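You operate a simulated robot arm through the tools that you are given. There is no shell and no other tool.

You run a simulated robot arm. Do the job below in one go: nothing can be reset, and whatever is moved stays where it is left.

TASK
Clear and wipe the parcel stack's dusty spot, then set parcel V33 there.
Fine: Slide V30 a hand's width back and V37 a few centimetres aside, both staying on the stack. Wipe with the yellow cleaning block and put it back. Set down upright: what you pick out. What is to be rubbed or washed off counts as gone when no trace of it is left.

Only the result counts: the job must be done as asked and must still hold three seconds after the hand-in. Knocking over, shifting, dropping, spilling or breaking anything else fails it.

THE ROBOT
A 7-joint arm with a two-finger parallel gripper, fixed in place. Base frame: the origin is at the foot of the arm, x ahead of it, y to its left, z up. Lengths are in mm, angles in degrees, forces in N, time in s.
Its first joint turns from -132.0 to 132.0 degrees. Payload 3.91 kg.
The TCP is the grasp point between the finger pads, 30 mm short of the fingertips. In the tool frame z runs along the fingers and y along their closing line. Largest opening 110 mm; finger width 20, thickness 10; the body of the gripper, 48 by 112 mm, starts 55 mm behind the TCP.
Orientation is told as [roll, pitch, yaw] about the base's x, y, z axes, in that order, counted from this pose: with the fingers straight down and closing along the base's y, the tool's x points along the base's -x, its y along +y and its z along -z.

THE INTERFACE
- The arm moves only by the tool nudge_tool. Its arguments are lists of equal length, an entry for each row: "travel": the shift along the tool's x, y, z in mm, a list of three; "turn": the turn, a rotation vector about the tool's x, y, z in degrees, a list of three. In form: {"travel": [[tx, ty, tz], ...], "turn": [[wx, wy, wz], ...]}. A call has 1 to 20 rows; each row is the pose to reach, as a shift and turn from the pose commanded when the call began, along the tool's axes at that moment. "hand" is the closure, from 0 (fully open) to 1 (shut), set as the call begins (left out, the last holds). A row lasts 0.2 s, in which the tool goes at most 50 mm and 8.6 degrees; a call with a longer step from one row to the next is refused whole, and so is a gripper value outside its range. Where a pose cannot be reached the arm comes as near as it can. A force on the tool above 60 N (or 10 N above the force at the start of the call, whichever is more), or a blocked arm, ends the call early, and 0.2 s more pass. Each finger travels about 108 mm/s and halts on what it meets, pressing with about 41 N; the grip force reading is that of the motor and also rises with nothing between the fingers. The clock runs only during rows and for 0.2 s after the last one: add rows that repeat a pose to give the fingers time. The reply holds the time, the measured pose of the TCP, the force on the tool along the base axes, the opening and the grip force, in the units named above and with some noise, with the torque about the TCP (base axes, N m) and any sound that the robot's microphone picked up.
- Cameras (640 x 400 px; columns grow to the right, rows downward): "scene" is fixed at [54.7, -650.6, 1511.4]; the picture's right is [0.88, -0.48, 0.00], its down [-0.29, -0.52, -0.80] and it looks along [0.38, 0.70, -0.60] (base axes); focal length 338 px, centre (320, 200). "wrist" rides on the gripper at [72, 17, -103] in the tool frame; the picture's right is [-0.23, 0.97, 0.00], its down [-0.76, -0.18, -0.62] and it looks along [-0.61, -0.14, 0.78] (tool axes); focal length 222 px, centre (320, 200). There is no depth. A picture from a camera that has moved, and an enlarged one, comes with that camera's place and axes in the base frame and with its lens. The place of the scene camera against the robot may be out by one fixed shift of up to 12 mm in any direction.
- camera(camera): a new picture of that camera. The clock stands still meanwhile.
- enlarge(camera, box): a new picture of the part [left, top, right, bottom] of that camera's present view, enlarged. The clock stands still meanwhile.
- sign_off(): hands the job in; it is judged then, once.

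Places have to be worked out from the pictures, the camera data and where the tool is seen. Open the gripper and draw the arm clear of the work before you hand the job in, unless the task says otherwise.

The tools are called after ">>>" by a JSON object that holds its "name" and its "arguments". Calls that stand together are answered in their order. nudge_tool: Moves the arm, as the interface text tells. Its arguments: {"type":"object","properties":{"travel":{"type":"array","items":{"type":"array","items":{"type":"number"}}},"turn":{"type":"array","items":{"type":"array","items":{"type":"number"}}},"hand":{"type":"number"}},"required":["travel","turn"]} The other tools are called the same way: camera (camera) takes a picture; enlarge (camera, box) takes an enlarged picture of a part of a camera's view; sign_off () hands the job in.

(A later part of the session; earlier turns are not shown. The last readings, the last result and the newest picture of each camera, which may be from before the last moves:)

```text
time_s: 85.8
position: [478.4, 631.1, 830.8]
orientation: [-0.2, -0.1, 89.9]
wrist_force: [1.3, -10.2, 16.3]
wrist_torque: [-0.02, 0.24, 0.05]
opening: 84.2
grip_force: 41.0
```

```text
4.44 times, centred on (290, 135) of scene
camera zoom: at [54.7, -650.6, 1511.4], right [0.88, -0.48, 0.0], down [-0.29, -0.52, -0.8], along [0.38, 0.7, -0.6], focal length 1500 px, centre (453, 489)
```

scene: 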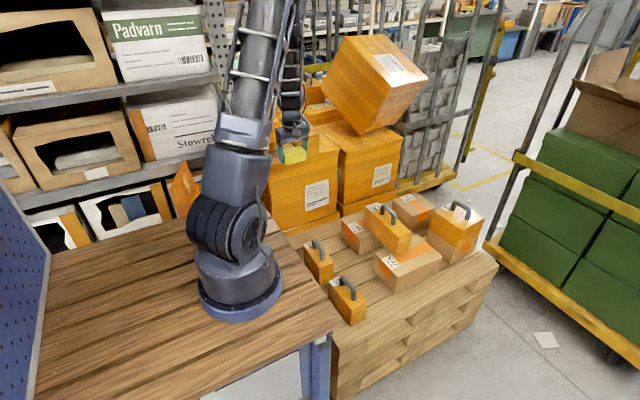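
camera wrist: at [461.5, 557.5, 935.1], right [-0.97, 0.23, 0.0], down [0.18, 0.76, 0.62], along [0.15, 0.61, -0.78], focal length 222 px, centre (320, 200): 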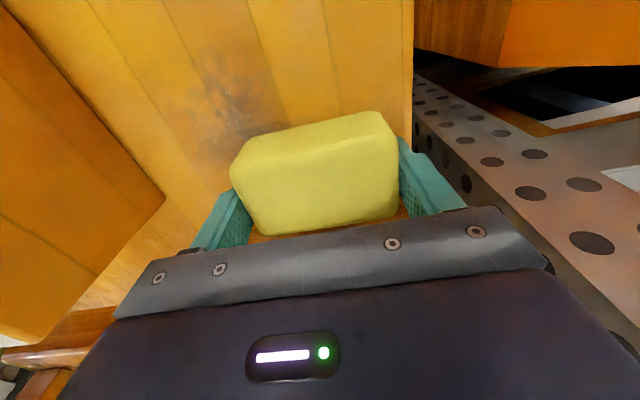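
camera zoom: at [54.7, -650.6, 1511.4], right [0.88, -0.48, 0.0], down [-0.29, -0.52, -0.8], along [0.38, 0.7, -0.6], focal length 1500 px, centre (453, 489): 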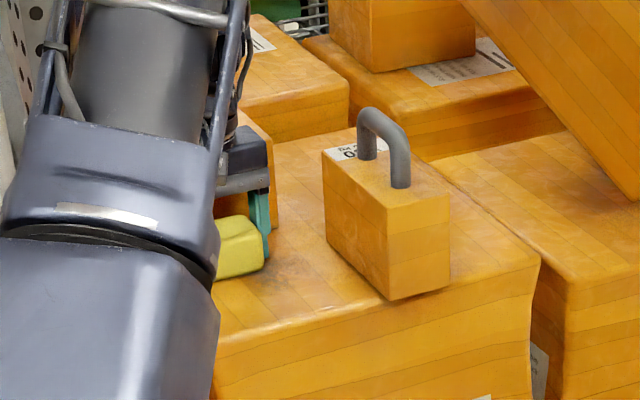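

The low-x lane is clean; remaining dust is at higher x. I shift the block +x and sweep back toward −y.

>>> {"name": "nudge_tool", "arguments": {"travel": [[0, -3, -0.2], [0, -8, -0.2], [0, -15, -0.2], [0, -22, -0.2], [0, -30, -0.2], [0, -37, -0.2], [0, -42, -0.2], [0, -42, -0.2]], "turn": [[0, 0, 0], [0, 0, 0], [0, 0, 0], [0, 0, 0], [0, 0, 0], [0, 0, 0], [0, 0, 0], [0, 0, 0]]}}

>>> {"name": "nudge_tool", "arguments": {"travel": [[3, 0, 0], [8, 0, 0], [15, 0, 0], [22, 0, 0], [30, 0, 0], [38, 0, 0], [46, 0, 0], [54, 0, 0], [62, 0, 0], [70, 0, 0], [78, 0, 0], [84, 0, 0], [84, 0, 0]], "turn": [[0, 0, 0], [0, 0, 0], [0, 0, 0], [0, 0, 0], [0, 0, 0], [0, 0, 0], [0, 0, 0], [0, 0, 0], [0, 0, 0], [0, 0, 0], [0, 0, 0], [0, 0, 0], [0, 0, 0]]}}

>>> {"name": "camera", "arguments": {"camera": "wrist"}}

>>> {"name": "enlarge", "arguments": {"camera": "scene", "box": [230, 90, 350, 180]}}

```text
time_s: 87.6
position: [521.6, 630.6, 829.5]
orientation: [-0.3, 0.1, 89.9]
wrist_force: [-3.5, 1.4, 2.6]
wrist_torque: [0.12, 0.25, 0.04]
opening: 84.4
grip_force: 41.1
```

```text
time_s: 90.4
position: [520.6, 546.8, 830.6]
orientation: [-0.1, 0.1, 90.0]
wrist_force: [-0.7, 1.7, 3.6]
wrist_torque: [0.16, 0.19, -0.07]
opening: 84.2
grip_force: 41.7
```

```text
taken
camera wrist: at [503.3, 473.9, 935.2], right [-0.97, 0.23, 0.0], down [0.18, 0.76, 0.62], along [0.15, 0.61, -0.78], focal length 222 px, centre (320, 200)
```

wrist: 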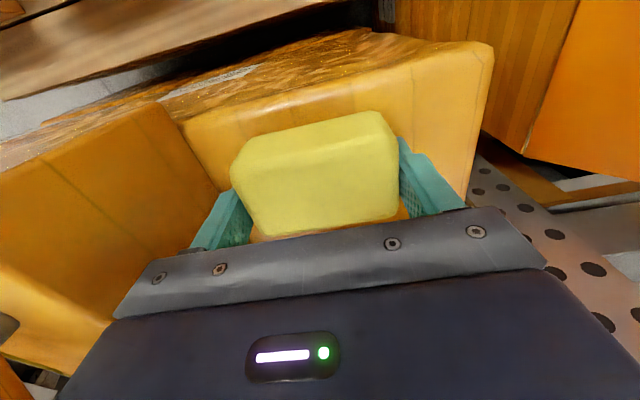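

```text
4.44 times, centred on (290, 135) of scene
camera zoom: at [54.7, -650.6, 1511.4], right [0.88, -0.48, 0.0], down [-0.29, -0.52, -0.8], along [0.38, 0.7, -0.6], focal length 1500 px, centre (453, 489)
```

zoom: 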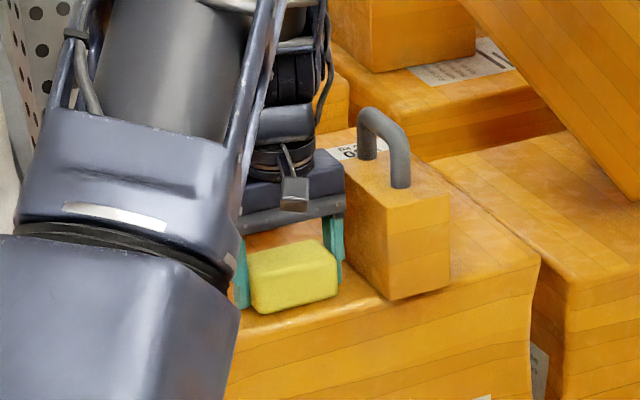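

That lane ran with light pressure (~3 N). I press slightly more and sweep it again toward +y.

>>> {"name": "nudge_tool", "arguments": {"travel": [[0, 0, 0.3], [-3, 0, 0.3], [-8, 0, 0.3], [-15, 0, 0.3], [-22, 0, 0.3], [-30, 0, 0.3], [-38, 0, 0.3], [-46, 0, 0.3], [-54, 0, 0.3], [-62, 0, 0.3], [-70, 0, 0.3], [-78, 0, 0.3], [-84, 0, 0.3], [-84, 0, 0.3]], "turn": [[0, 0, 0], [0, 0, 0], [0, 0, 0], [0, 0, 0], [0, 0, 0], [0, 0, 0], [0, 0, 0], [0, 0, 0], [0, 0, 0], [0, 0, 0], [0, 0, 0], [0, 0, 0], [0, 0, 0], [0, 0, 0]]}}

>>> {"name": "camera", "arguments": {"camera": "wrist"}}

>>> {"name": "enlarge", "arguments": {"camera": "scene", "box": [230, 90, 350, 180]}}

```text
time_s: 93.4
position: [521.2, 629.8, 830.6]
orientation: [-0.3, 0.2, 90.0]
wrist_force: [-0.3, -8.8, 12.6]
wrist_torque: [-0.18, 0.46, 0.32]
opening: 84.2
grip_force: 41.1
```

```text
taken
camera wrist: at [503.8, 557.6, 935.0], right [-0.97, 0.23, 0.0], down [0.18, 0.76, 0.62], along [0.15, 0.61, -0.78], focal length 222 px, centre (320, 200)
```

wrist: 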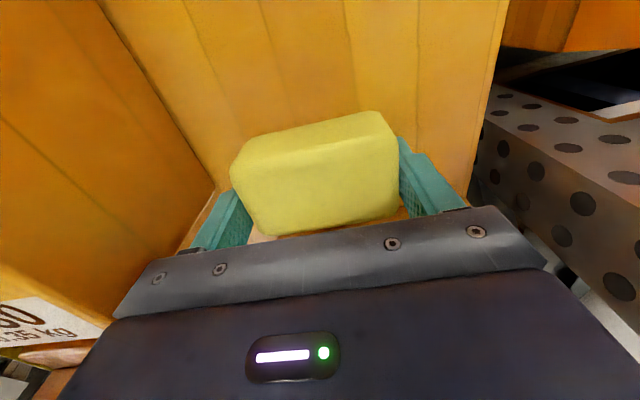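

```text
4.44 times, centred on (290, 135) of scene
camera zoom: at [54.7, -650.6, 1511.4], right [0.88, -0.48, 0.0], down [-0.29, -0.52, -0.8], along [0.38, 0.7, -0.6], focal length 1500 px, centre (453, 489)
```

zoom: 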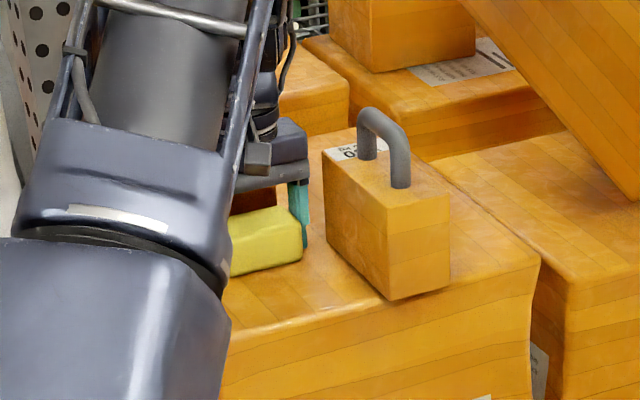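

It looks clean ahead of the block. I do one more pass along the far edge and back through the middle, then inspect.

>>> {"name": "nudge_tool", "arguments": {"travel": [[-3, 2, 0], [-6, 6, 0], [-6, 13, 0], [-6, 20, 0], [-6, 28, 0], [-6, 36, 0], [-6, 43, 0], [-6, 46, 0], [-3, 46, 0], [3, 42, 0], [10, 36, 0], [17, 28, 0], [25, 22, 0], [33, 20, 0], [41, 20, 0], [49, 20, 0], [57, 20, 0], [65, 20, 0], [70, 20, 0], [70, 20, 0]], "turn": [[0, 0, 0], [0, 0, 0], [0, 0, 0], [0, 0, 0], [0, 0, 0], [0, 0, 0], [0, 0, 0], [0, 0, 0], [0, 0, 0], [0, 0, 0], [0, 0, 0], [0, 0, 0], [0, 0, 0], [0, 0, 0], [0, 0, 0], [0, 0, 0], [0, 0, 0], [0, 0, 0], [0, 0, 0], [0, 0, 0]]}}

>>> {"name": "camera", "arguments": {"camera": "wrist"}}

```text
time_s: 97.6
position: [501.6, 560.3, 830.2]
orientation: [-0.3, 0.0, 89.9]
wrist_force: [-1.2, 7.6, 11.3]
wrist_torque: [0.14, 0.32, -0.09]
opening: 84.1
grip_force: 40.9
```

```text
taken
camera wrist: at [483.7, 487.4, 935.0], right [-0.97, 0.23, 0.0], down [0.18, 0.76, 0.62], along [0.15, 0.61, -0.78], focal length 222 px, centre (320, 200)
```

wrist: 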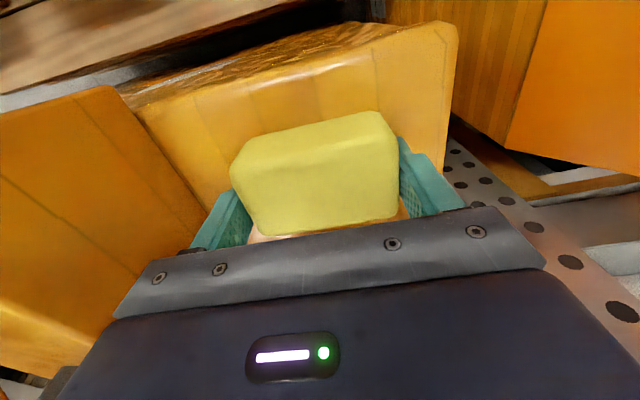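

I lift the block gently and draw back in −y to inspect the spot.

>>> {"name": "nudge_tool", "arguments": {"travel": [[0, 0, -2], [0, 0, -6], [0, 0, -12], [0, 0, -20], [0, 0, -29], [0, 0, -38], [0, 0, -47], [2, 0, -56], [6, 0, -65], [12, 0, -72], [20, 0, -78], [29, 0, -80], [38, 0, -80], [47, 0, -80], [56, 0, -80], [65, 0, -80], [73, 0, -80], [79, 0, -80], [82, 0, -80], [82, 0, -80]], "turn": [[0, 0, 0], [0, 0, 0], [0, 0, 0], [0, 0, 0], [0, 0, 0], [0, 0, 0], [0, 0, 0], [0, 0, 0], [0, 0, 0], [0, 0, 0], [0, 0, 0], [0, 0, 0], [0, 0, 0], [0, 0, 0], [0, 0, 0], [0, 0, 0], [0, 0, 0], [0, 0, 0], [0, 0, 0], [0, 0, 0]]}}

>>> {"name": "nudge_tool", "arguments": {"travel": [[3, 1, 0], [8, 2, 0], [16, 3, 0], [25, 4, 0], [34, 5, 0], [43, 6, 0], [52, 7, 0], [61, 8, 0], [70, 8, 0], [79, 8, 0], [87, 8, 0], [93, 8, 0], [97, 8, 0], [99, 8, 0], [99, 8, 0]], "turn": [[0, 0, 0], [0, 0, 0], [0, 0, 0], [0, 0, 0], [0, 0, 0], [0, 0, 0], [0, 0, 0], [0, 0, 0], [0, 0, 0], [0, 0, 0], [0, 0, 0], [0, 0, 0], [0, 0, 0], [0, 0, 0], [0, 0, 0]]}}

>>> {"name": "camera", "arguments": {"camera": "wrist"}}

>>> {"name": "enlarge", "arguments": {"camera": "scene", "box": [230, 90, 350, 180]}}

```text
time_s: 101.8
position: [501.3, 479.2, 910.0]
orientation: [-0.2, 0.1, 89.8]
wrist_force: [-0.3, -0.8, 0.1]
wrist_torque: [-0.03, 0.0, 0.0]
opening: 84.2
grip_force: 41.5
```

```text
time_s: 105.0
position: [492.1, 378.6, 910.2]
orientation: [-0.2, 0.0, 89.9]
wrist_force: [-0.3, -0.5, -1.4]
wrist_torque: [-0.01, -0.01, 0.0]
opening: 84.3
grip_force: 41.3
```

```text
taken
camera wrist: at [474.9, 306.7, 1015.5], right [-0.97, 0.23, 0.0], down [0.18, 0.76, 0.62], along [0.15, 0.61, -0.78], focal length 222 px, centre (320, 200)
```

wrist: 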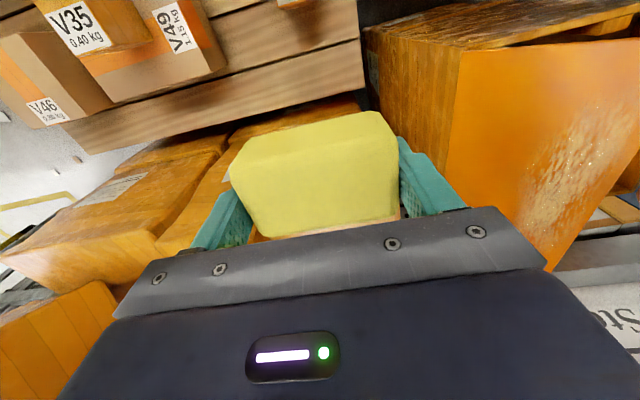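

```text
4.44 times, centred on (290, 135) of scene
camera zoom: at [54.7, -650.6, 1511.4], right [0.88, -0.48, 0.0], down [-0.29, -0.52, -0.8], along [0.38, 0.7, -0.6], focal length 1500 px, centre (453, 489)
```

zoom: 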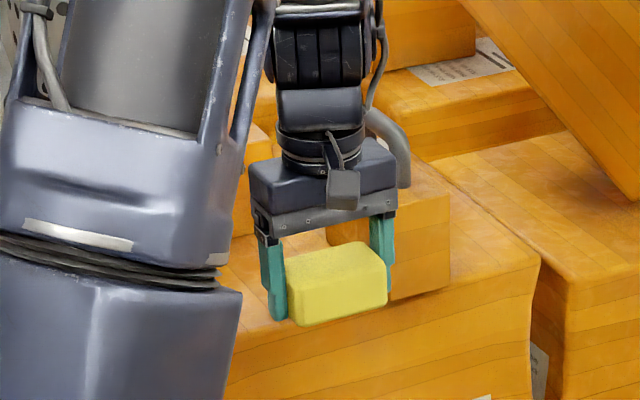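

The block hides the spot from here, so I go up and over the stack to look down on it past the block.

>>> {"name": "nudge_tool", "arguments": {"travel": [[0, 0, -3], [0, 0, -8], [-3, 0, -16], [-8, 0, -25], [-16, 0, -35], [-26, 0, -45], [-37, 0, -55], [-48, 0, -65], [-60, 0, -75], [-72, 0, -85], [-85, 0, -95], [-98, 0, -105], [-111, 0, -115], [-124, 0, -125], [-137, 0, -132], [-150, 0, -136], [-163, 0, -138], [-175, 0, -140], [-184, 0, -140], [-190, 0, -140]], "turn": [[0, 0, 0], [0, 0, 0], [0, 0, 0], [0, 0, 0], [0, 0, 0], [0, 0, 0], [0, 0, 0], [0, 0, 0], [0, 0, 0], [0, 0, 0], [0, 0, 0], [0, 0, 0], [0, 0, 0], [0, 0, 0], [0, 0, 0], [0, 0, 0], [0, 0, 0], [0, 0, 0], [0, 0, 0], [0, 0, 0]]}}

>>> {"name": "enlarge", "arguments": {"camera": "wrist", "box": [180, 0, 460, 200]}}

>>> {"name": "nudge_tool", "arguments": {"travel": [[-3, 0, 0], [-8, 0, 0], [-16, 0, 0], [-26, 0, 0], [-36, 0, 0], [-46, 0, 0], [-56, 0, 0], [-66, 0, 0], [-75, 0, 0], [-82, 0, 0], [-87, 0, 0], [-90, 0, 0], [-90, 0, 0]], "turn": [[0, 0, 0], [0, 0, 0], [0, 0, 0], [0, 0, 0], [0, 0, 0], [0, 0, 0], [0, 0, 0], [0, 0, 0], [0, 0, 0], [0, 0, 0], [0, 0, 0], [0, 0, 0], [0, 0, 0]]}}

>>> {"name": "enlarge", "arguments": {"camera": "wrist", "box": [180, 0, 460, 200]}}

```text
time_s: 109.2
position: [492.0, 570.2, 1050.7]
orientation: [-0.3, 0.2, 89.9]
wrist_force: [-0.4, -0.3, -1.3]
wrist_torque: [-0.01, 0.01, -0.01]
opening: 84.4
grip_force: 41.1
```

```text
2.00 times, centred on (320, 100) of wrist
camera zoom: at [474.8, 497.2, 1154.7], right [-0.97, 0.23, 0.0], down [0.18, 0.76, 0.62], along [0.15, 0.61, -0.78], focal length 444 px, centre (320, 400)
```

zoom: 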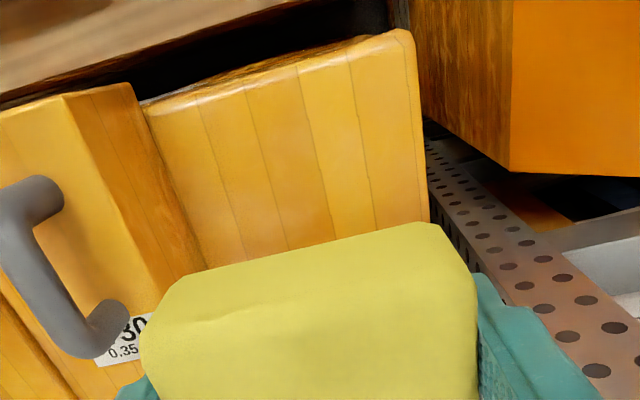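

```text
time_s: 112.0
position: [492.0, 660.9, 1049.3]
orientation: [-0.1, 0.1, 90.0]
wrist_force: [-0.4, -0.4, -1.1]
wrist_torque: [0.01, 0.03, 0.01]
opening: 84.3
grip_force: 41.3
```

```text
2.00 times, centred on (320, 100) of wrist
camera zoom: at [474.7, 587.3, 1154.7], right [-0.97, 0.23, 0.0], down [0.18, 0.76, 0.62], along [0.15, 0.61, -0.78], focal length 444 px, centre (320, 400)
```

zoom: 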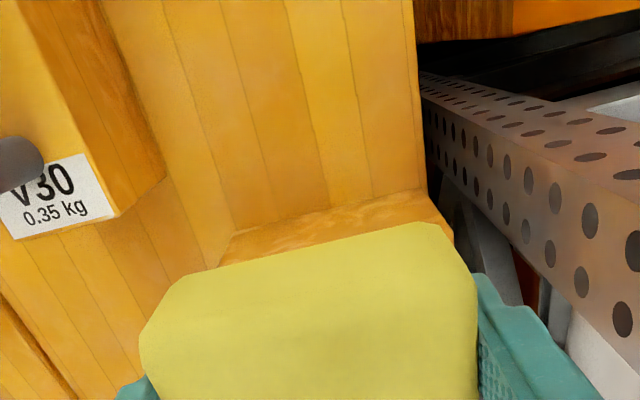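

The area looks clean; I zoom further to be sure no faint trace remains.

>>> {"name": "enlarge", "arguments": {"camera": "wrist", "box": [230, 0, 390, 110]}}

>>> {"name": "enlarge", "arguments": {"camera": "scene", "box": [240, 110, 340, 180]}}

```text
3.64 times, centred on (310, 55) of wrist
camera zoom: at [474.7, 587.3, 1154.7], right [-0.97, 0.23, 0.0], down [0.18, 0.76, 0.62], along [0.15, 0.61, -0.78], focal length 808 px, centre (356, 727)
```

zoom: 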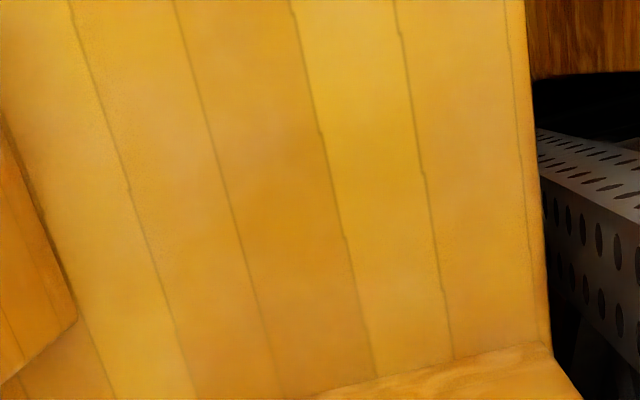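

```text
5.71 times, centred on (290, 145) of scene
camera zoom: at [54.7, -650.6, 1511.4], right [0.88, -0.48, 0.0], down [-0.29, -0.52, -0.8], along [0.38, 0.7, -0.6], focal length 1928 px, centre (491, 514)
```

zoom: 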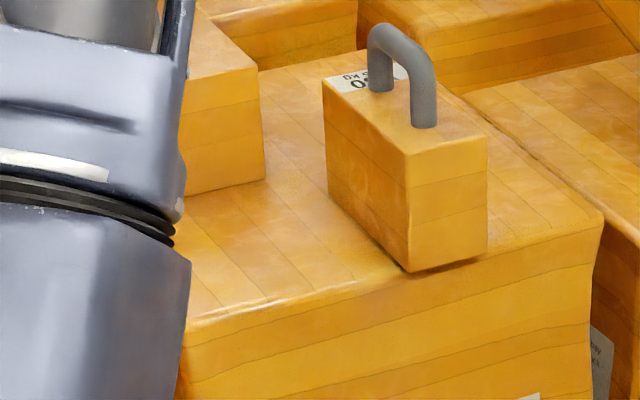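

No trace is left. I carry the block back along −y and then down to its place at (492, 369).

>>> {"name": "nudge_tool", "arguments": {"travel": [[4, 0, 0], [12, 0, 0], [24, 0, 0], [38, 0, 0], [54, 0, 0], [71, 0, 0], [88, 0, 0], [105, 0, 0], [122, 0, 0], [139, 0, 0], [156, 0, 0], [173, 0, 0], [190, 0, 0], [207, 0, 0], [224, 0, 0], [241, 0, 0], [257, 0, 0], [271, 0, 0], [282, 0, 0], [288, 0, 0]], "turn": [[0, 0, 0], [0, 0, 0], [0, 0, 0], [0, 0, 0], [0, 0, 0], [0, 0, 0], [0, 0, 0], [0, 0, 0], [0, 0, 0], [0, 0, 0], [0, 0, 0], [0, 0, 0], [0, 0, 0], [0, 0, 0], [0, 0, 0], [0, 0, 0], [0, 0, 0], [0, 0, 0], [0, 0, 0], [0, 0, 0]]}}

>>> {"name": "nudge_tool", "arguments": {"travel": [[3, 0, 4], [4, 0, 12], [4, 0, 24], [4, 0, 38], [4, 0, 53], [4, 0, 68], [4, 0, 83], [4, 0, 98], [4, 0, 113], [4, 0, 128], [4, 0, 143], [4, 0, 158], [4, 0, 173], [4, 0, 188], [4, 0, 203], [4, 0, 218], [4, 0, 231], [4, 0, 241], [4, 0, 247], [4, 0, 250]], "turn": [[0, 0, 0], [0, 0, 0], [0, 0, 0], [0, 0, 0], [0, 0, 0], [0, 0, 0], [0, 0, 0], [0, 0, 0], [0, 0, 0], [0, 0, 0], [0, 0, 0], [0, 0, 0], [0, 0, 0], [0, 0, 0], [0, 0, 0], [0, 0, 0], [0, 0, 0], [0, 0, 0], [0, 0, 0], [0, 0, 0]]}}

>>> {"name": "camera", "arguments": {"camera": "wrist"}}

```text
time_s: 116.2
position: [492.5, 372.3, 1050.8]
orientation: [-0.2, 0.0, 89.9]
wrist_force: [-0.5, -0.8, -0.9]
wrist_torque: [0.01, 0.03, -0.02]
opening: 84.2
grip_force: 40.7
```

```text
time_s: 120.4
position: [491.9, 368.6, 800.1]
orientation: [-0.1, 0.1, 89.8]
wrist_force: [-0.4, -0.2, -1.4]
wrist_torque: [0.01, 0.03, 0.0]
opening: 84.6
grip_force: 41.1
```

```text
taken
camera wrist: at [475.1, 294.8, 905.0], right [-0.97, 0.23, 0.0], down [0.18, 0.76, 0.62], along [0.15, 0.61, -0.78], focal length 222 px, centre (320, 200)
```

wrist: 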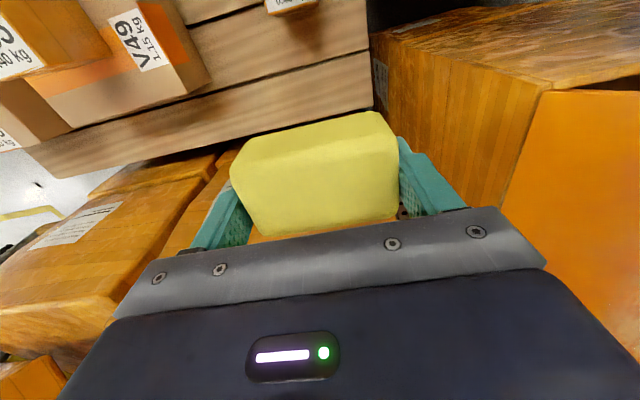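

Block still firmly held. I go down to about 15 mm above its place.

>>> {"name": "nudge_tool", "arguments": {"travel": [[0, 0, 4], [0, 0, 12], [0, 0, 24], [0, 0, 38], [0, 0, 53], [0, 0, 68], [0, 0, 83], [0, 0, 98], [0, 0, 113], [0, 0, 128], [0, 0, 143], [0, 0, 158], [0, 0, 173], [0, 0, 188], [0, 0, 203], [0, 0, 218], [0, 0, 231], [0, 0, 241], [0, 0, 247], [0, 0, 250]], "turn": [[0, 0, 0], [0, 0, 0], [0, 0, 0], [0, 0, 0], [0, 0, 0], [0, 0, 0], [0, 0, 0], [0, 0, 0], [0, 0, 0], [0, 0, 0], [0, 0, 0], [0, 0, 0], [0, 0, 0], [0, 0, 0], [0, 0, 0], [0, 0, 0], [0, 0, 0], [0, 0, 0], [0, 0, 0], [0, 0, 0]]}}

>>> {"name": "nudge_tool", "arguments": {"travel": [[0, 0, 4], [0, 0, 12], [0, 0, 22], [0, 0, 34], [0, 0, 46], [0, 0, 57], [0, 0, 65], [0, 0, 70], [0, 0, 72], [0, 0, 72]], "turn": [[0, 0, 0], [0, 0, 0], [0, 0, 0], [0, 0, 0], [0, 0, 0], [0, 0, 0], [0, 0, 0], [0, 0, 0], [0, 0, 0], [0, 0, 0]]}}

>>> {"name": "enlarge", "arguments": {"camera": "scene", "box": [270, 200, 350, 255]}}

>>> {"name": "camera", "arguments": {"camera": "wrist"}}

```text
time_s: 124.6
position: [493.9, 368.3, 550.8]
orientation: [-0.2, 0.1, 89.9]
wrist_force: [0.6, 0.4, -1.2]
wrist_torque: [0.0, -0.01, 0.0]
opening: 84.3
grip_force: 40.9
```

```text
time_s: 126.8
position: [493.9, 367.5, 479.8]
orientation: [-0.2, 0.1, 89.9]
wrist_force: [0.0, -0.2, -1.4]
wrist_torque: [0.03, 0.0, 0.01]
opening: 84.5
grip_force: 40.8
```

```text
7.27 times, centred on (310, 228) of scene
camera zoom: at [54.7, -650.6, 1511.4], right [0.88, -0.48, 0.0], down [-0.29, -0.52, -0.8], along [0.38, 0.7, -0.6], focal length 2454 px, centre (393, 0)
```

zoom: 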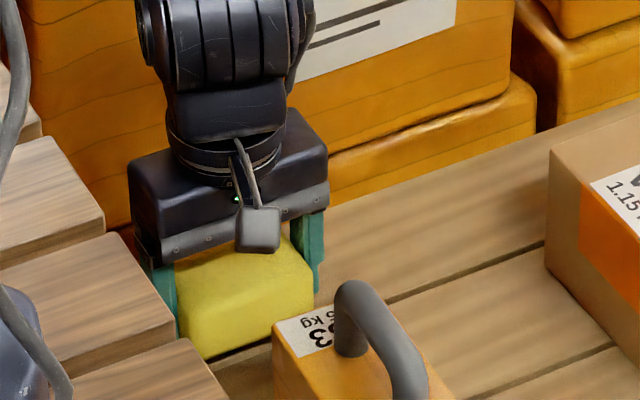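

```text
taken
camera wrist: at [476.4, 294.5, 583.1], right [-0.97, 0.23, 0.0], down [0.18, 0.76, 0.62], along [0.15, 0.61, -0.78], focal length 222 px, centre (320, 200)
```

wrist: 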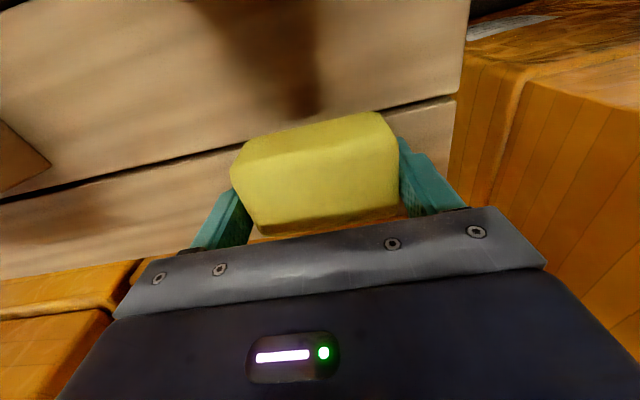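

I lower the last 15 mm in small steps.

>>> {"name": "nudge_tool", "arguments": {"travel": [[0, 0, 3], [0, 0, 7], [0, 0, 10], [0, 0, 12], [0, 0, 13], [0, 0, 13]], "turn": [[0, 0, 0], [0, 0, 0], [0, 0, 0], [0, 0, 0], [0, 0, 0], [0, 0, 0]]}}

>>> {"name": "nudge_tool", "arguments": {"travel": [[0, 0, 0.7], [0, 0, 1.5], [0, 0, 1.5]], "turn": [[0, 0, 0], [0, 0, 0], [0, 0, 0]]}}

```text
time_s: 128.2
position: [493.2, 368.3, 464.9]
orientation: [-0.2, 0.0, 89.9]
wrist_force: [0.0, 0.2, 0.0]
wrist_torque: [0.02, 0.01, 0.01]
opening: 84.4
grip_force: 41.2
```

```text
time_s: 129.0
position: [494.0, 367.1, 463.6]
orientation: [-0.2, 0.1, 89.9]
wrist_force: [-0.7, 0.5, -1.0]
wrist_torque: [-0.03, -0.02, 0.0]
opening: 84.0
grip_force: 40.8
```

No contact yet; another millimetre.

>>> {"name": "nudge_tool", "arguments": {"travel": [[0, 0, 0.5], [0, 0, 1], [0, 0, 1]], "turn": [[0, 0, 0], [0, 0, 0], [0, 0, 0]]}}

```text
time_s: 129.8
position: [493.2, 367.4, 462.9]
orientation: [-0.2, 0.1, 89.9]
wrist_force: [-0.2, 0.2, -0.6]
wrist_torque: [0.02, -0.01, -0.01]
opening: 84.3
grip_force: 41.0
```

It is within a millimetre or so of the boards. I take 0.7 mm more, then open the fingers and rise.

>>> {"name": "nudge_tool", "arguments": {"travel": [[0, 0, 0.4], [0, 0, 0.7], [0, 0, 0.7]], "turn": [[0, 0, 0], [0, 0, 0], [0, 0, 0]]}}

>>> {"name": "nudge_tool", "arguments": {"travel": [[0, 0, -0.5], [0, 0, -1], [0, 0, -1], [0, 0, -1], [0, 0, -4], [0, 0, -12], [0, 0, -30], [0, 0, -60], [0, 0, -100], [0, 0, -140], [0, 0, -180], [0, 0, -180]], "turn": [[0, 0, 0], [0, 0, 0], [0, 0, 0], [0, 0, 0], [0, 0, 0], [0, 0, 0], [0, 0, 0], [0, 0, 0], [0, 0, 0], [0, 0, 0], [0, 0, 0], [0, 0, 0]], "hand": 0}}

>>> {"name": "camera", "arguments": {"camera": "wrist"}}

>>> {"name": "enlarge", "arguments": {"camera": "scene", "box": [270, 200, 350, 255]}}

```text
time_s: 130.6
position: [493.6, 368.7, 462.3]
orientation: [-0.2, 0.1, 90.0]
wrist_force: [-2.0, -2.2, 11.4]
wrist_torque: [-0.11, 0.54, 0.01]
opening: 84.3
grip_force: 41.3
```

```text
time_s: 133.2
position: [493.2, 367.8, 642.5]
orientation: [-0.2, 0.0, 89.9]
wrist_force: [-0.6, 0.2, -1.0]
wrist_torque: [-0.02, 0.01, -0.01]
opening: 110.0
grip_force: 0.1
```

```text
taken
camera wrist: at [475.9, 295.1, 747.7], right [-0.97, 0.23, 0.0], down [0.18, 0.76, 0.62], along [0.15, 0.61, -0.78], focal length 222 px, centre (320, 200)
```

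wrist: 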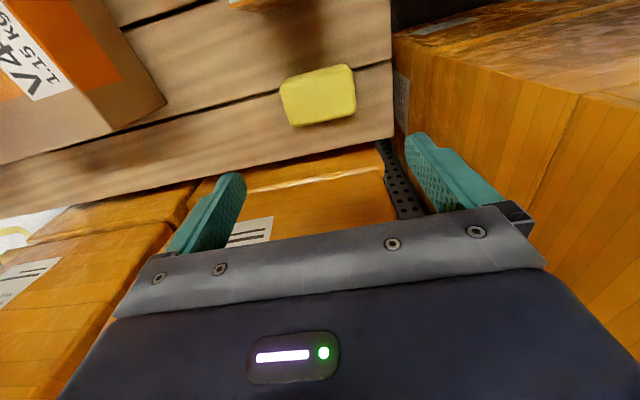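

```text
7.27 times, centred on (310, 228) of scene
camera zoom: at [54.7, -650.6, 1511.4], right [0.88, -0.48, 0.0], down [-0.29, -0.52, -0.8], along [0.38, 0.7, -0.6], focal length 2454 px, centre (393, 0)
```

zoom: 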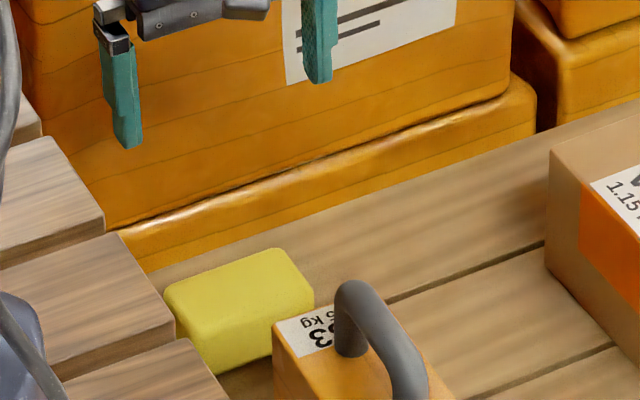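

The block is back in place. Next I rise a bit and move over V33 (handle estimated near (503, 199, 586)).

>>> {"name": "nudge_tool", "arguments": {"travel": [[0, 0, -40], [0, 0, -80], [20, 0, -110], [55, 0, -110], [90, -3, -110], [125, -6, -110], [155, -9, -110], [169, -10, -110], [169, -10, -110]], "turn": [[0, 0, 0], [0, 0, 0], [0, 0, 0], [0, 0, 0], [0, 0, 0], [0, 0, 0], [0, 0, 0], [0, 0, 0], [0, 0, 0]]}}

>>> {"name": "camera", "arguments": {"camera": "wrist"}}

>>> {"name": "enlarge", "arguments": {"camera": "scene", "box": [260, 180, 380, 280]}}

```text
time_s: 135.2
position: [503.1, 199.5, 752.7]
orientation: [-0.1, 0.1, 89.9]
wrist_force: [0.5, -0.6, 0.2]
wrist_torque: [-0.01, 0.01, 0.03]
opening: 110.2
grip_force: 0.2
```

```text
taken
camera wrist: at [486.4, 126.1, 857.3], right [-0.97, 0.23, 0.0], down [0.18, 0.76, 0.62], along [0.15, 0.61, -0.78], focal length 222 px, centre (320, 200)
```

wrist: 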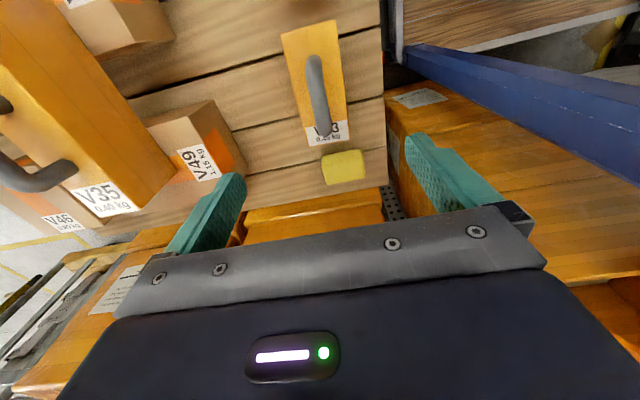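

```text
4.00 times, centred on (320, 230) of scene
camera zoom: at [54.7, -650.6, 1511.4], right [0.88, -0.48, 0.0], down [-0.29, -0.52, -0.8], along [0.38, 0.7, -0.6], focal length 1350 px, centre (320, 80)
```

zoom: 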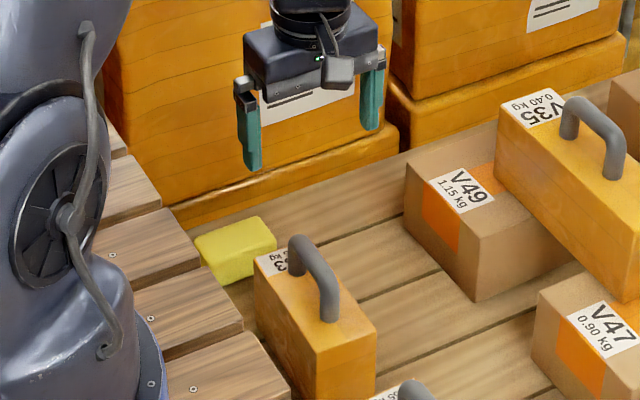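

V33's handle is nearly beneath the TCP, mid at y≈195. I adjust 4 mm and descend to check closer.

>>> {"name": "nudge_tool", "arguments": {"travel": [[2, 0, 20], [4, 0, 50], [4, 0, 80], [4, 0, 105], [4, 0, 115], [4, 0, 115]], "turn": [[0, 0, 0], [0, 0, 0], [0, 0, 0], [0, 0, 0], [0, 0, 0], [0, 0, 0]]}}

>>> {"name": "camera", "arguments": {"camera": "wrist"}}

>>> {"name": "enlarge", "arguments": {"camera": "scene", "box": [260, 180, 380, 280]}}

```text
time_s: 136.6
position: [503.6, 193.7, 638.3]
orientation: [-0.2, 0.1, 89.9]
wrist_force: [-0.1, 0.4, 0.2]
wrist_torque: [-0.01, 0.01, 0.04]
opening: 109.9
grip_force: 0.0
```

```text
taken
camera wrist: at [486.2, 121.2, 742.1], right [-0.97, 0.23, 0.0], down [0.18, 0.76, 0.62], along [0.15, 0.61, -0.78], focal length 222 px, centre (320, 200)
```

wrist: 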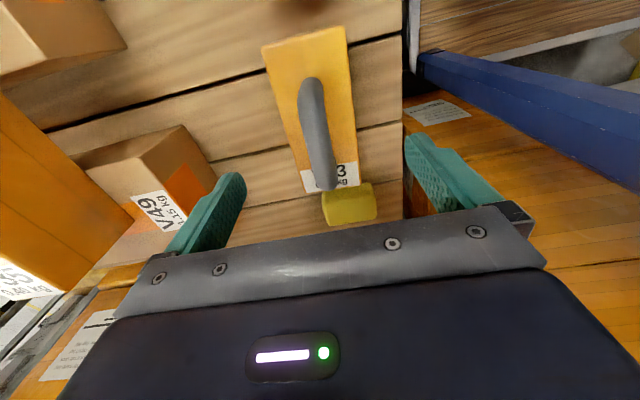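

```text
4.00 times, centred on (320, 230) of scene
camera zoom: at [54.7, -650.6, 1511.4], right [0.88, -0.48, 0.0], down [-0.29, -0.52, -0.8], along [0.38, 0.7, -0.6], focal length 1350 px, centre (320, 80)
```

zoom: 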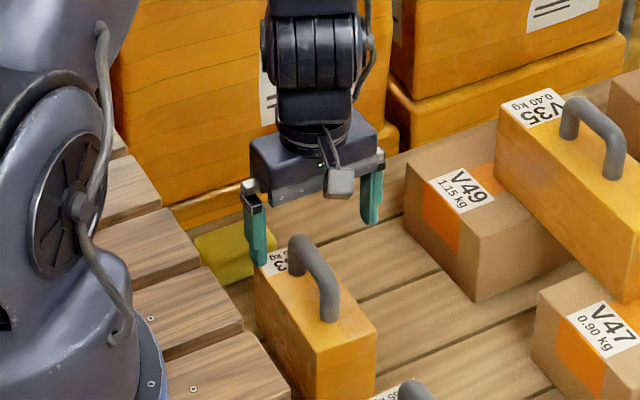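

The handle is at z≈583, centred near y≈190. I descend 52 mm with a small y adjustment, then close.

>>> {"name": "nudge_tool", "arguments": {"travel": [[1, -1, 15], [3, -2, 30], [3, -2, 43], [3, -2, 52], [3, -2, 52]], "turn": [[0, 0, 0], [0, 0, 0], [0, 0, 0], [0, 0, 0], [0, 0, 0]]}}

>>> {"name": "camera", "arguments": {"camera": "wrist"}}

>>> {"name": "enlarge", "arguments": {"camera": "scene", "box": [260, 180, 380, 280]}}

```text
time_s: 137.8
position: [505.9, 191.8, 585.4]
orientation: [-0.1, 0.1, 89.8]
wrist_force: [-0.6, -0.6, 0.2]
wrist_torque: [-0.01, 0.01, -0.01]
opening: 110.2
grip_force: 0.1
```

```text
taken
camera wrist: at [487.9, 118.2, 689.9], right [-0.97, 0.23, 0.0], down [0.18, 0.76, 0.62], along [0.15, 0.61, -0.78], focal length 222 px, centre (320, 200)
```

wrist: 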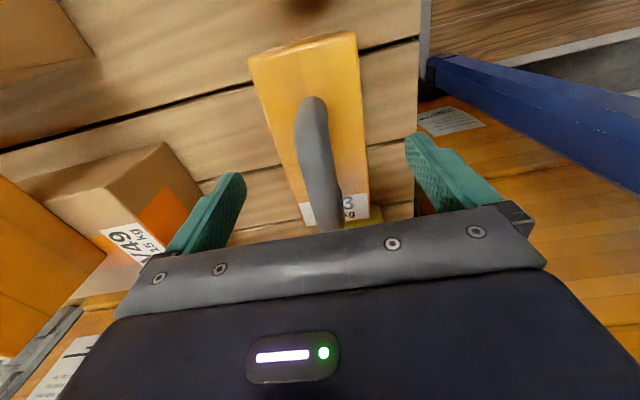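

```text
4.00 times, centred on (320, 230) of scene
camera zoom: at [54.7, -650.6, 1511.4], right [0.88, -0.48, 0.0], down [-0.29, -0.52, -0.8], along [0.38, 0.7, -0.6], focal length 1350 px, centre (320, 80)
```

zoom: 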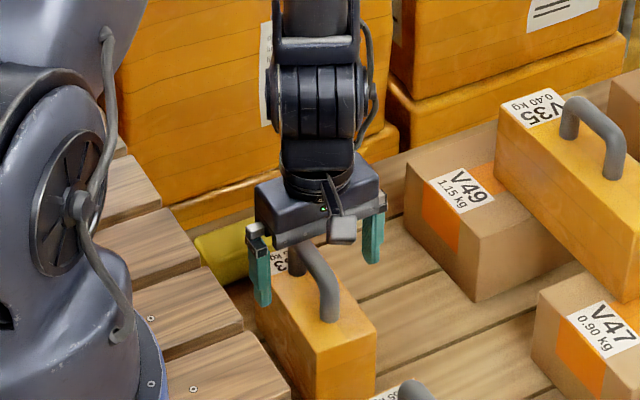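

The geometry matches the V30 grasp. I close on the handle.

>>> {"name": "nudge_tool", "arguments": {"travel": [[0, 0, 0], [0, 0, 0], [0, 0, 0], [0, 0, 0], [0, 0, 0]], "turn": [[0, 0, 0], [0, 0, 0], [0, 0, 0], [0, 0, 0], [0, 0, 0]], "hand": 1}}

>>> {"name": "nudge_tool", "arguments": {"travel": [[0, 0, -1], [0, 0, -3], [0, 0, -6], [0, 0, -10], [0, 0, -14], [0, 0, -17], [0, 0, -20], [0, 0, -20]], "turn": [[0, 0, 0], [0, 0, 0], [0, 0, 0], [0, 0, 0], [0, 0, 0], [0, 0, 0], [0, 0, 0], [0, 0, 0]]}}

>>> {"name": "camera", "arguments": {"camera": "wrist"}}

>>> {"name": "enlarge", "arguments": {"camera": "scene", "box": [260, 180, 380, 280]}}

```text
time_s: 139.0
position: [505.2, 190.5, 585.3]
orientation: [-0.2, 0.2, 89.8]
wrist_force: [0.2, 0.7, -0.4]
wrist_torque: [0.01, 0.0, -0.14]
opening: 19.3
grip_force: 41.3
```

```text
time_s: 140.8
position: [505.5, 190.9, 607.3]
orientation: [-0.3, 0.1, 89.9]
wrist_force: [-0.7, -0.4, -5.0]
wrist_torque: [-0.04, 0.0, 0.02]
opening: 19.1
grip_force: 40.8
```

```text
taken
camera wrist: at [488.0, 118.7, 710.4], right [-0.97, 0.23, 0.0], down [0.18, 0.76, 0.62], along [0.15, 0.61, -0.78], focal length 222 px, centre (320, 200)
```

wrist: 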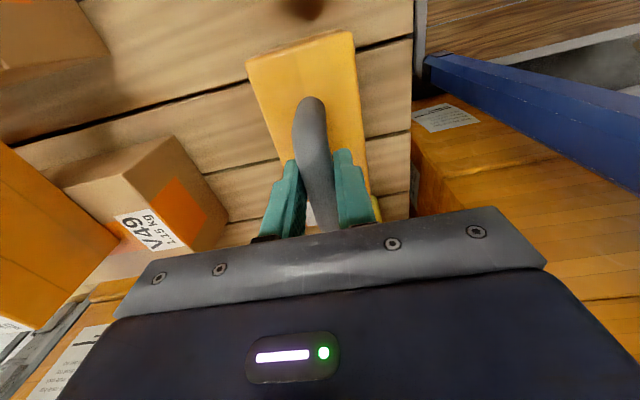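

```text
4.00 times, centred on (320, 230) of scene
camera zoom: at [54.7, -650.6, 1511.4], right [0.88, -0.48, 0.0], down [-0.29, -0.52, -0.8], along [0.38, 0.7, -0.6], focal length 1350 px, centre (320, 80)
```

zoom: 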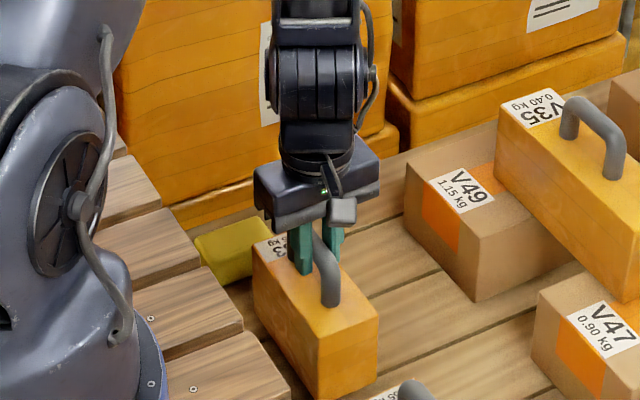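

V33 is lifted (≈5 N load, hanging straight). I raise it to a height where its base clears the stack top.

>>> {"name": "nudge_tool", "arguments": {"travel": [[0, 0, -4], [0, 0, -12], [0, 0, -24], [0, 0, -38], [0, 0, -53], [0, 0, -68], [0, 0, -83], [0, 0, -98], [0, 0, -113], [0, 0, -128], [0, 0, -143], [0, 0, -158], [0, 0, -173], [0, 0, -188], [0, 0, -203], [0, 0, -218], [0, 0, -233], [0, 0, -248], [0, 0, -263], [0, 0, -276]], "turn": [[0, 0, 0], [0, 0, 0], [0, 0, 0], [0, 0, 0], [0, 0, 0], [0, 0, 0], [0, 0, 0], [0, 0, 0], [0, 0, 0], [0, 0, 0], [0, 0, 0], [0, 0, 0], [0, 0, 0], [0, 0, 0], [0, 0, 0], [0, 0, 0], [0, 0, 0], [0, 0, 0], [0, 0, 0], [0, 0, 0]]}}

>>> {"name": "nudge_tool", "arguments": {"travel": [[0, 0, -4], [0, 0, -12], [0, 0, -24], [0, 0, -38], [0, 0, -53], [0, 0, -68], [0, 0, -83], [0, 0, -98], [0, 0, -111], [0, 0, -121], [0, 0, -127], [0, 0, -130], [0, 0, -130]], "turn": [[0, 0, 0], [0, 0, 0], [0, 0, 0], [0, 0, 0], [0, 0, 0], [0, 0, 0], [0, 0, 0], [0, 0, 0], [0, 0, 0], [0, 0, 0], [0, 0, 0], [0, 0, 0], [0, 0, 0]]}}

>>> {"name": "camera", "arguments": {"camera": "scene"}}

>>> {"name": "camera", "arguments": {"camera": "wrist"}}

```text
time_s: 145.0
position: [503.5, 191.8, 881.1]
orientation: [-0.3, 0.0, 89.9]
wrist_force: [0.1, 0.4, -4.0]
wrist_torque: [-0.1, -0.02, 0.0]
opening: 19.3
grip_force: 41.2
```

```text
time_s: 147.8
position: [504.2, 191.3, 1011.8]
orientation: [-0.2, 0.1, 89.9]
wrist_force: [-0.9, -0.1, -4.3]
wrist_torque: [0.0, 0.02, -0.01]
opening: 19.3
grip_force: 41.4
```

```text
taken
```

scene: 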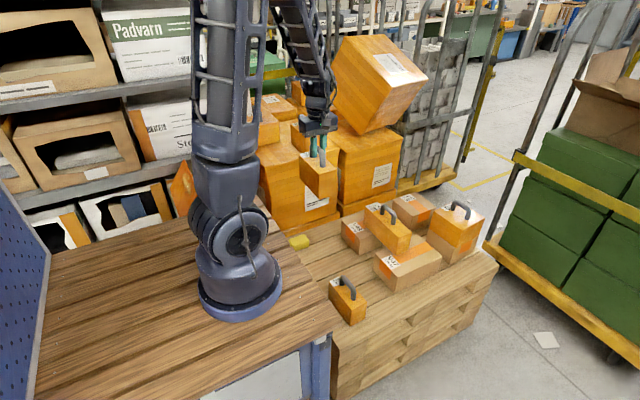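

```text
taken
camera wrist: at [486.0, 119.0, 1116.1], right [-0.97, 0.23, 0.0], down [0.18, 0.76, 0.62], along [0.15, 0.61, -0.78], focal length 222 px, centre (320, 200)
```

wrist: 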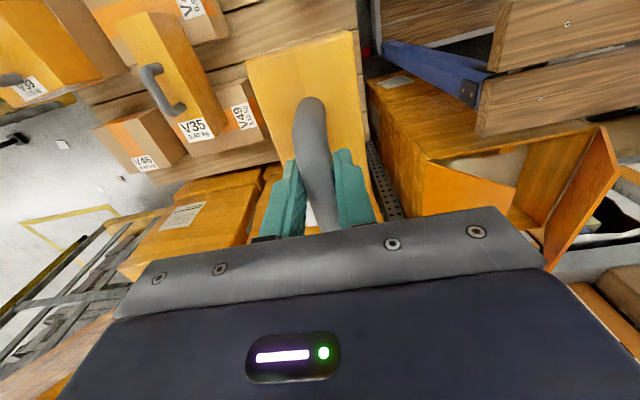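

V33 hangs steady, base at z≈856. I carry it along +y to above the cleaned spot.

>>> {"name": "nudge_tool", "arguments": {"travel": [[-4, 0, 0], [-12, 0, 0], [-24, 1, 0], [-38, 1, 0], [-53, 2, 0], [-68, 2, 0], [-83, 3, 0], [-98, 3, 0], [-113, 4, 0], [-128, 4, 0], [-143, 5, 0], [-158, 5, 0], [-173, 6, 0], [-188, 6, 0], [-203, 7, 0], [-217, 7, 0], [-228, 7, 0], [-236, 7, 0], [-240, 7, 0], [-240, 7, 0]], "turn": [[0, 0, 0], [0, 0, 0], [0, 0, 0], [0, 0, 0], [0, 0, 0], [0, 0, 0], [0, 0, 0], [0, 0, 0], [0, 0, 0], [0, 0, 0], [0, 0, 0], [0, 0, 0], [0, 0, 0], [0, 0, 0], [0, 0, 0], [0, 0, 0], [0, 0, 0], [0, 0, 0], [0, 0, 0], [0, 0, 0]]}}

>>> {"name": "nudge_tool", "arguments": {"travel": [[-4, 0, 0], [-12, 0, 0], [-23, 0, 0], [-35, 0, 0], [-47, 0, 0], [-59, 0, 0], [-71, 0, 0], [-83, 0, 0], [-95, 0, 0], [-107, 0, 0], [-118, 0, 0], [-127, 0, 0], [-134, 0, 0], [-139, 0, 0], [-142, 0, 0], [-142, 0, 0]], "turn": [[0, 0, 0], [0, 0, 0], [0, 0, 0], [0, 0, 0], [0, 0, 0], [0, 0, 0], [0, 0, 0], [0, 0, 0], [0, 0, 0], [0, 0, 0], [0, 0, 0], [0, 0, 0], [0, 0, 0], [0, 0, 0], [0, 0, 0], [0, 0, 0]]}}

>>> {"name": "camera", "arguments": {"camera": "wrist"}}

>>> {"name": "enlarge", "arguments": {"camera": "scene", "box": [230, 80, 370, 190]}}

```text
time_s: 152.0
position: [496.6, 431.5, 1010.1]
orientation: [-0.2, 0.1, 89.9]
wrist_force: [-0.6, -0.3, -4.1]
wrist_torque: [-0.04, 0.01, 0.02]
opening: 19.3
grip_force: 41.1
```

```text
time_s: 155.4
position: [497.3, 574.9, 1011.2]
orientation: [-0.2, 0.0, 89.9]
wrist_force: [-0.5, -0.8, -4.4]
wrist_torque: [-0.01, 0.03, 0.0]
opening: 19.0
grip_force: 41.2
```

```text
taken
camera wrist: at [480.1, 501.5, 1115.4], right [-0.97, 0.23, 0.0], down [0.18, 0.76, 0.62], along [0.15, 0.61, -0.78], focal length 222 px, centre (320, 200)
```

wrist: 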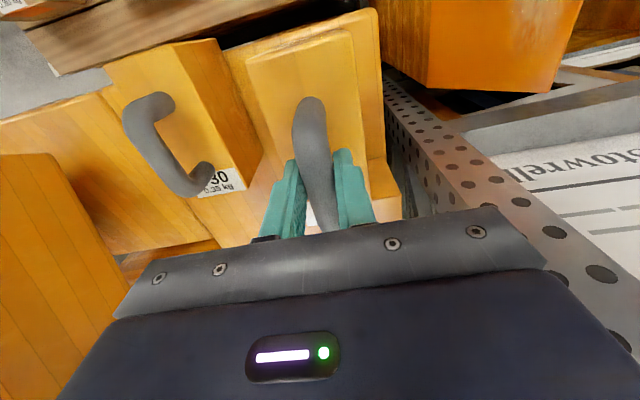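

```text
3.64 times, centred on (300, 135) of scene
camera zoom: at [54.7, -650.6, 1511.4], right [0.88, -0.48, 0.0], down [-0.29, -0.52, -0.8], along [0.38, 0.7, -0.6], focal length 1227 px, centre (393, 436)
```

zoom: 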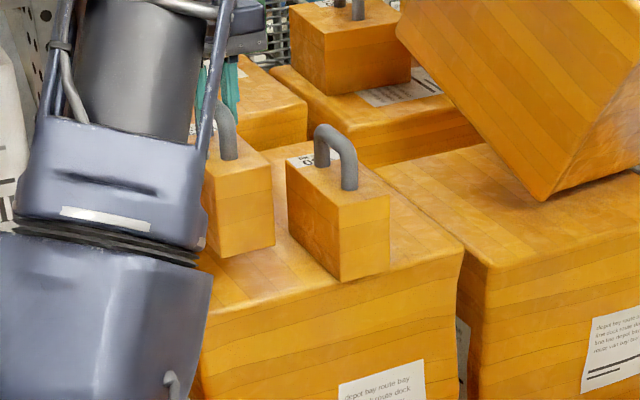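

V33 is above the spot, clear of V30 and V37. I lower it gently; contact is expected at TCP z≈952.

>>> {"name": "nudge_tool", "arguments": {"travel": [[0, 0, 3], [0, 0, 8], [0, 0, 15], [0, 0, 23], [0, 0, 31], [0, 0, 38], [0, 0, 43], [0, 0, 46], [0, 0, 46]], "turn": [[0, 0, 0], [0, 0, 0], [0, 0, 0], [0, 0, 0], [0, 0, 0], [0, 0, 0], [0, 0, 0], [0, 0, 0], [0, 0, 0]]}}

>>> {"name": "nudge_tool", "arguments": {"travel": [[0, 0, 1], [0, 0, 2], [0, 0, 4], [0, 0, 6], [0, 0, 6]], "turn": [[0, 0, 0], [0, 0, 0], [0, 0, 0], [0, 0, 0], [0, 0, 0]]}}

>>> {"name": "enlarge", "arguments": {"camera": "scene", "box": [230, 80, 370, 190]}}

>>> {"name": "camera", "arguments": {"camera": "wrist"}}

```text
time_s: 157.4
position: [497.5, 574.2, 964.7]
orientation: [-0.2, 0.1, 89.8]
wrist_force: [-0.5, 0.4, -4.9]
wrist_torque: [-0.05, 0.04, 0.01]
opening: 19.2
grip_force: 40.8
```

```text
time_s: 158.6
position: [496.9, 574.3, 959.8]
orientation: [-0.2, 0.1, 89.9]
wrist_force: [0.4, 0.2, -5.0]
wrist_torque: [-0.06, -0.01, 0.0]
opening: 19.5
grip_force: 41.2
```

```text
3.64 times, centred on (300, 135) of scene
camera zoom: at [54.7, -650.6, 1511.4], right [0.88, -0.48, 0.0], down [-0.29, -0.52, -0.8], along [0.38, 0.7, -0.6], focal length 1227 px, centre (393, 436)
```

zoom: 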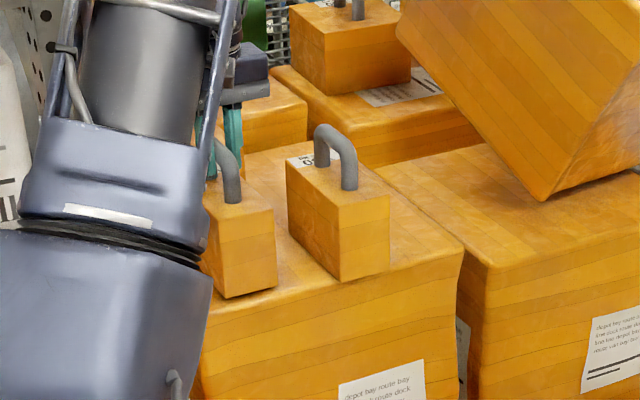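

```text
taken
camera wrist: at [480.1, 501.1, 1063.7], right [-0.97, 0.23, 0.0], down [0.18, 0.76, 0.62], along [0.15, 0.61, -0.78], focal length 222 px, centre (320, 200)
```

wrist: 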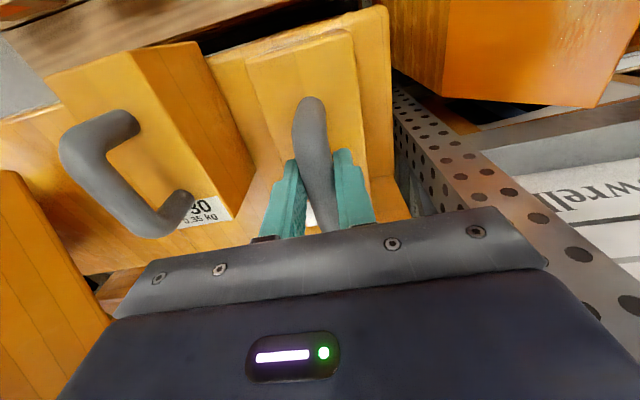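

I lower the last millimetres, watching for the load to leave the gripper.

>>> {"name": "nudge_tool", "arguments": {"travel": [[0, 0, 1], [0, 0, 2], [0, 0, 3], [0, 0, 4], [0, 0, 4]], "turn": [[0, 0, 0], [0, 0, 0], [0, 0, 0], [0, 0, 0], [0, 0, 0]]}}

>>> {"name": "nudge_tool", "arguments": {"travel": [[0, 0, 0.5], [0, 0, 1], [0, 0, 1.5], [0, 0, 1.5]], "turn": [[0, 0, 0], [0, 0, 0], [0, 0, 0], [0, 0, 0]]}}

```text
time_s: 159.8
position: [497.9, 574.4, 955.5]
orientation: [-0.3, 0.1, 89.9]
wrist_force: [-0.1, -0.8, -4.7]
wrist_torque: [-0.04, 0.03, 0.0]
opening: 19.5
grip_force: 40.5
```

```text
time_s: 160.8
position: [498.3, 574.0, 953.9]
orientation: [-0.2, 0.0, 89.9]
wrist_force: [-1.0, -1.4, -0.1]
wrist_torque: [0.12, 0.01, 0.03]
opening: 18.9
grip_force: 40.6
```

The load has just passed to the stack. I go 0.3 mm further, then open and rise.

>>> {"name": "nudge_tool", "arguments": {"travel": [[0, 0, 0.3], [0, 0, 0.3]], "turn": [[0, 0, 0], [0, 0, 0]]}}

>>> {"name": "nudge_tool", "arguments": {"travel": [[0, 0, 0], [0, 0, 0], [0, 0, 0], [0, 0, 0]], "turn": [[0, 0, 0], [0, 0, 0], [0, 0, 0], [0, 0, 0]], "hand": 0.4}}

>>> {"name": "camera", "arguments": {"camera": "wrist"}}

```text
time_s: 161.4
position: [498.1, 575.4, 953.4]
orientation: [-0.3, 0.1, 89.9]
wrist_force: [-1.1, -5.7, 12.5]
wrist_torque: [0.47, 0.03, 0.01]
opening: 19.3
grip_force: 41.0
```

```text
time_s: 162.4
position: [497.5, 574.3, 952.5]
orientation: [-0.3, 0.1, 89.9]
wrist_force: [0.3, 0.1, 0.7]
wrist_torque: [-0.01, 0.02, 0.02]
opening: 66.1
grip_force: 0.1
```

```text
taken
camera wrist: at [480.3, 501.5, 1057.3], right [-0.97, 0.23, 0.0], down [0.18, 0.76, 0.62], along [0.15, 0.61, -0.78], focal length 222 px, centre (320, 200)
```

wrist: 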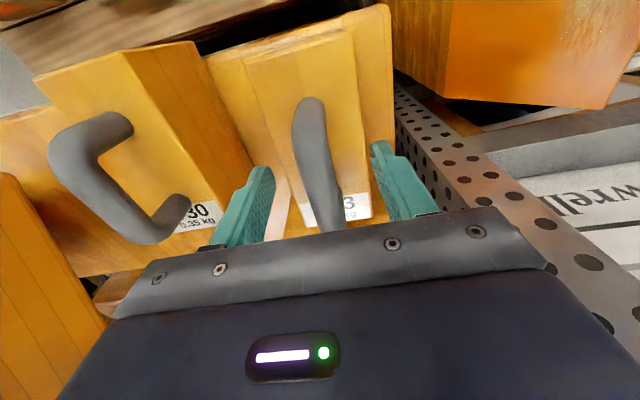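

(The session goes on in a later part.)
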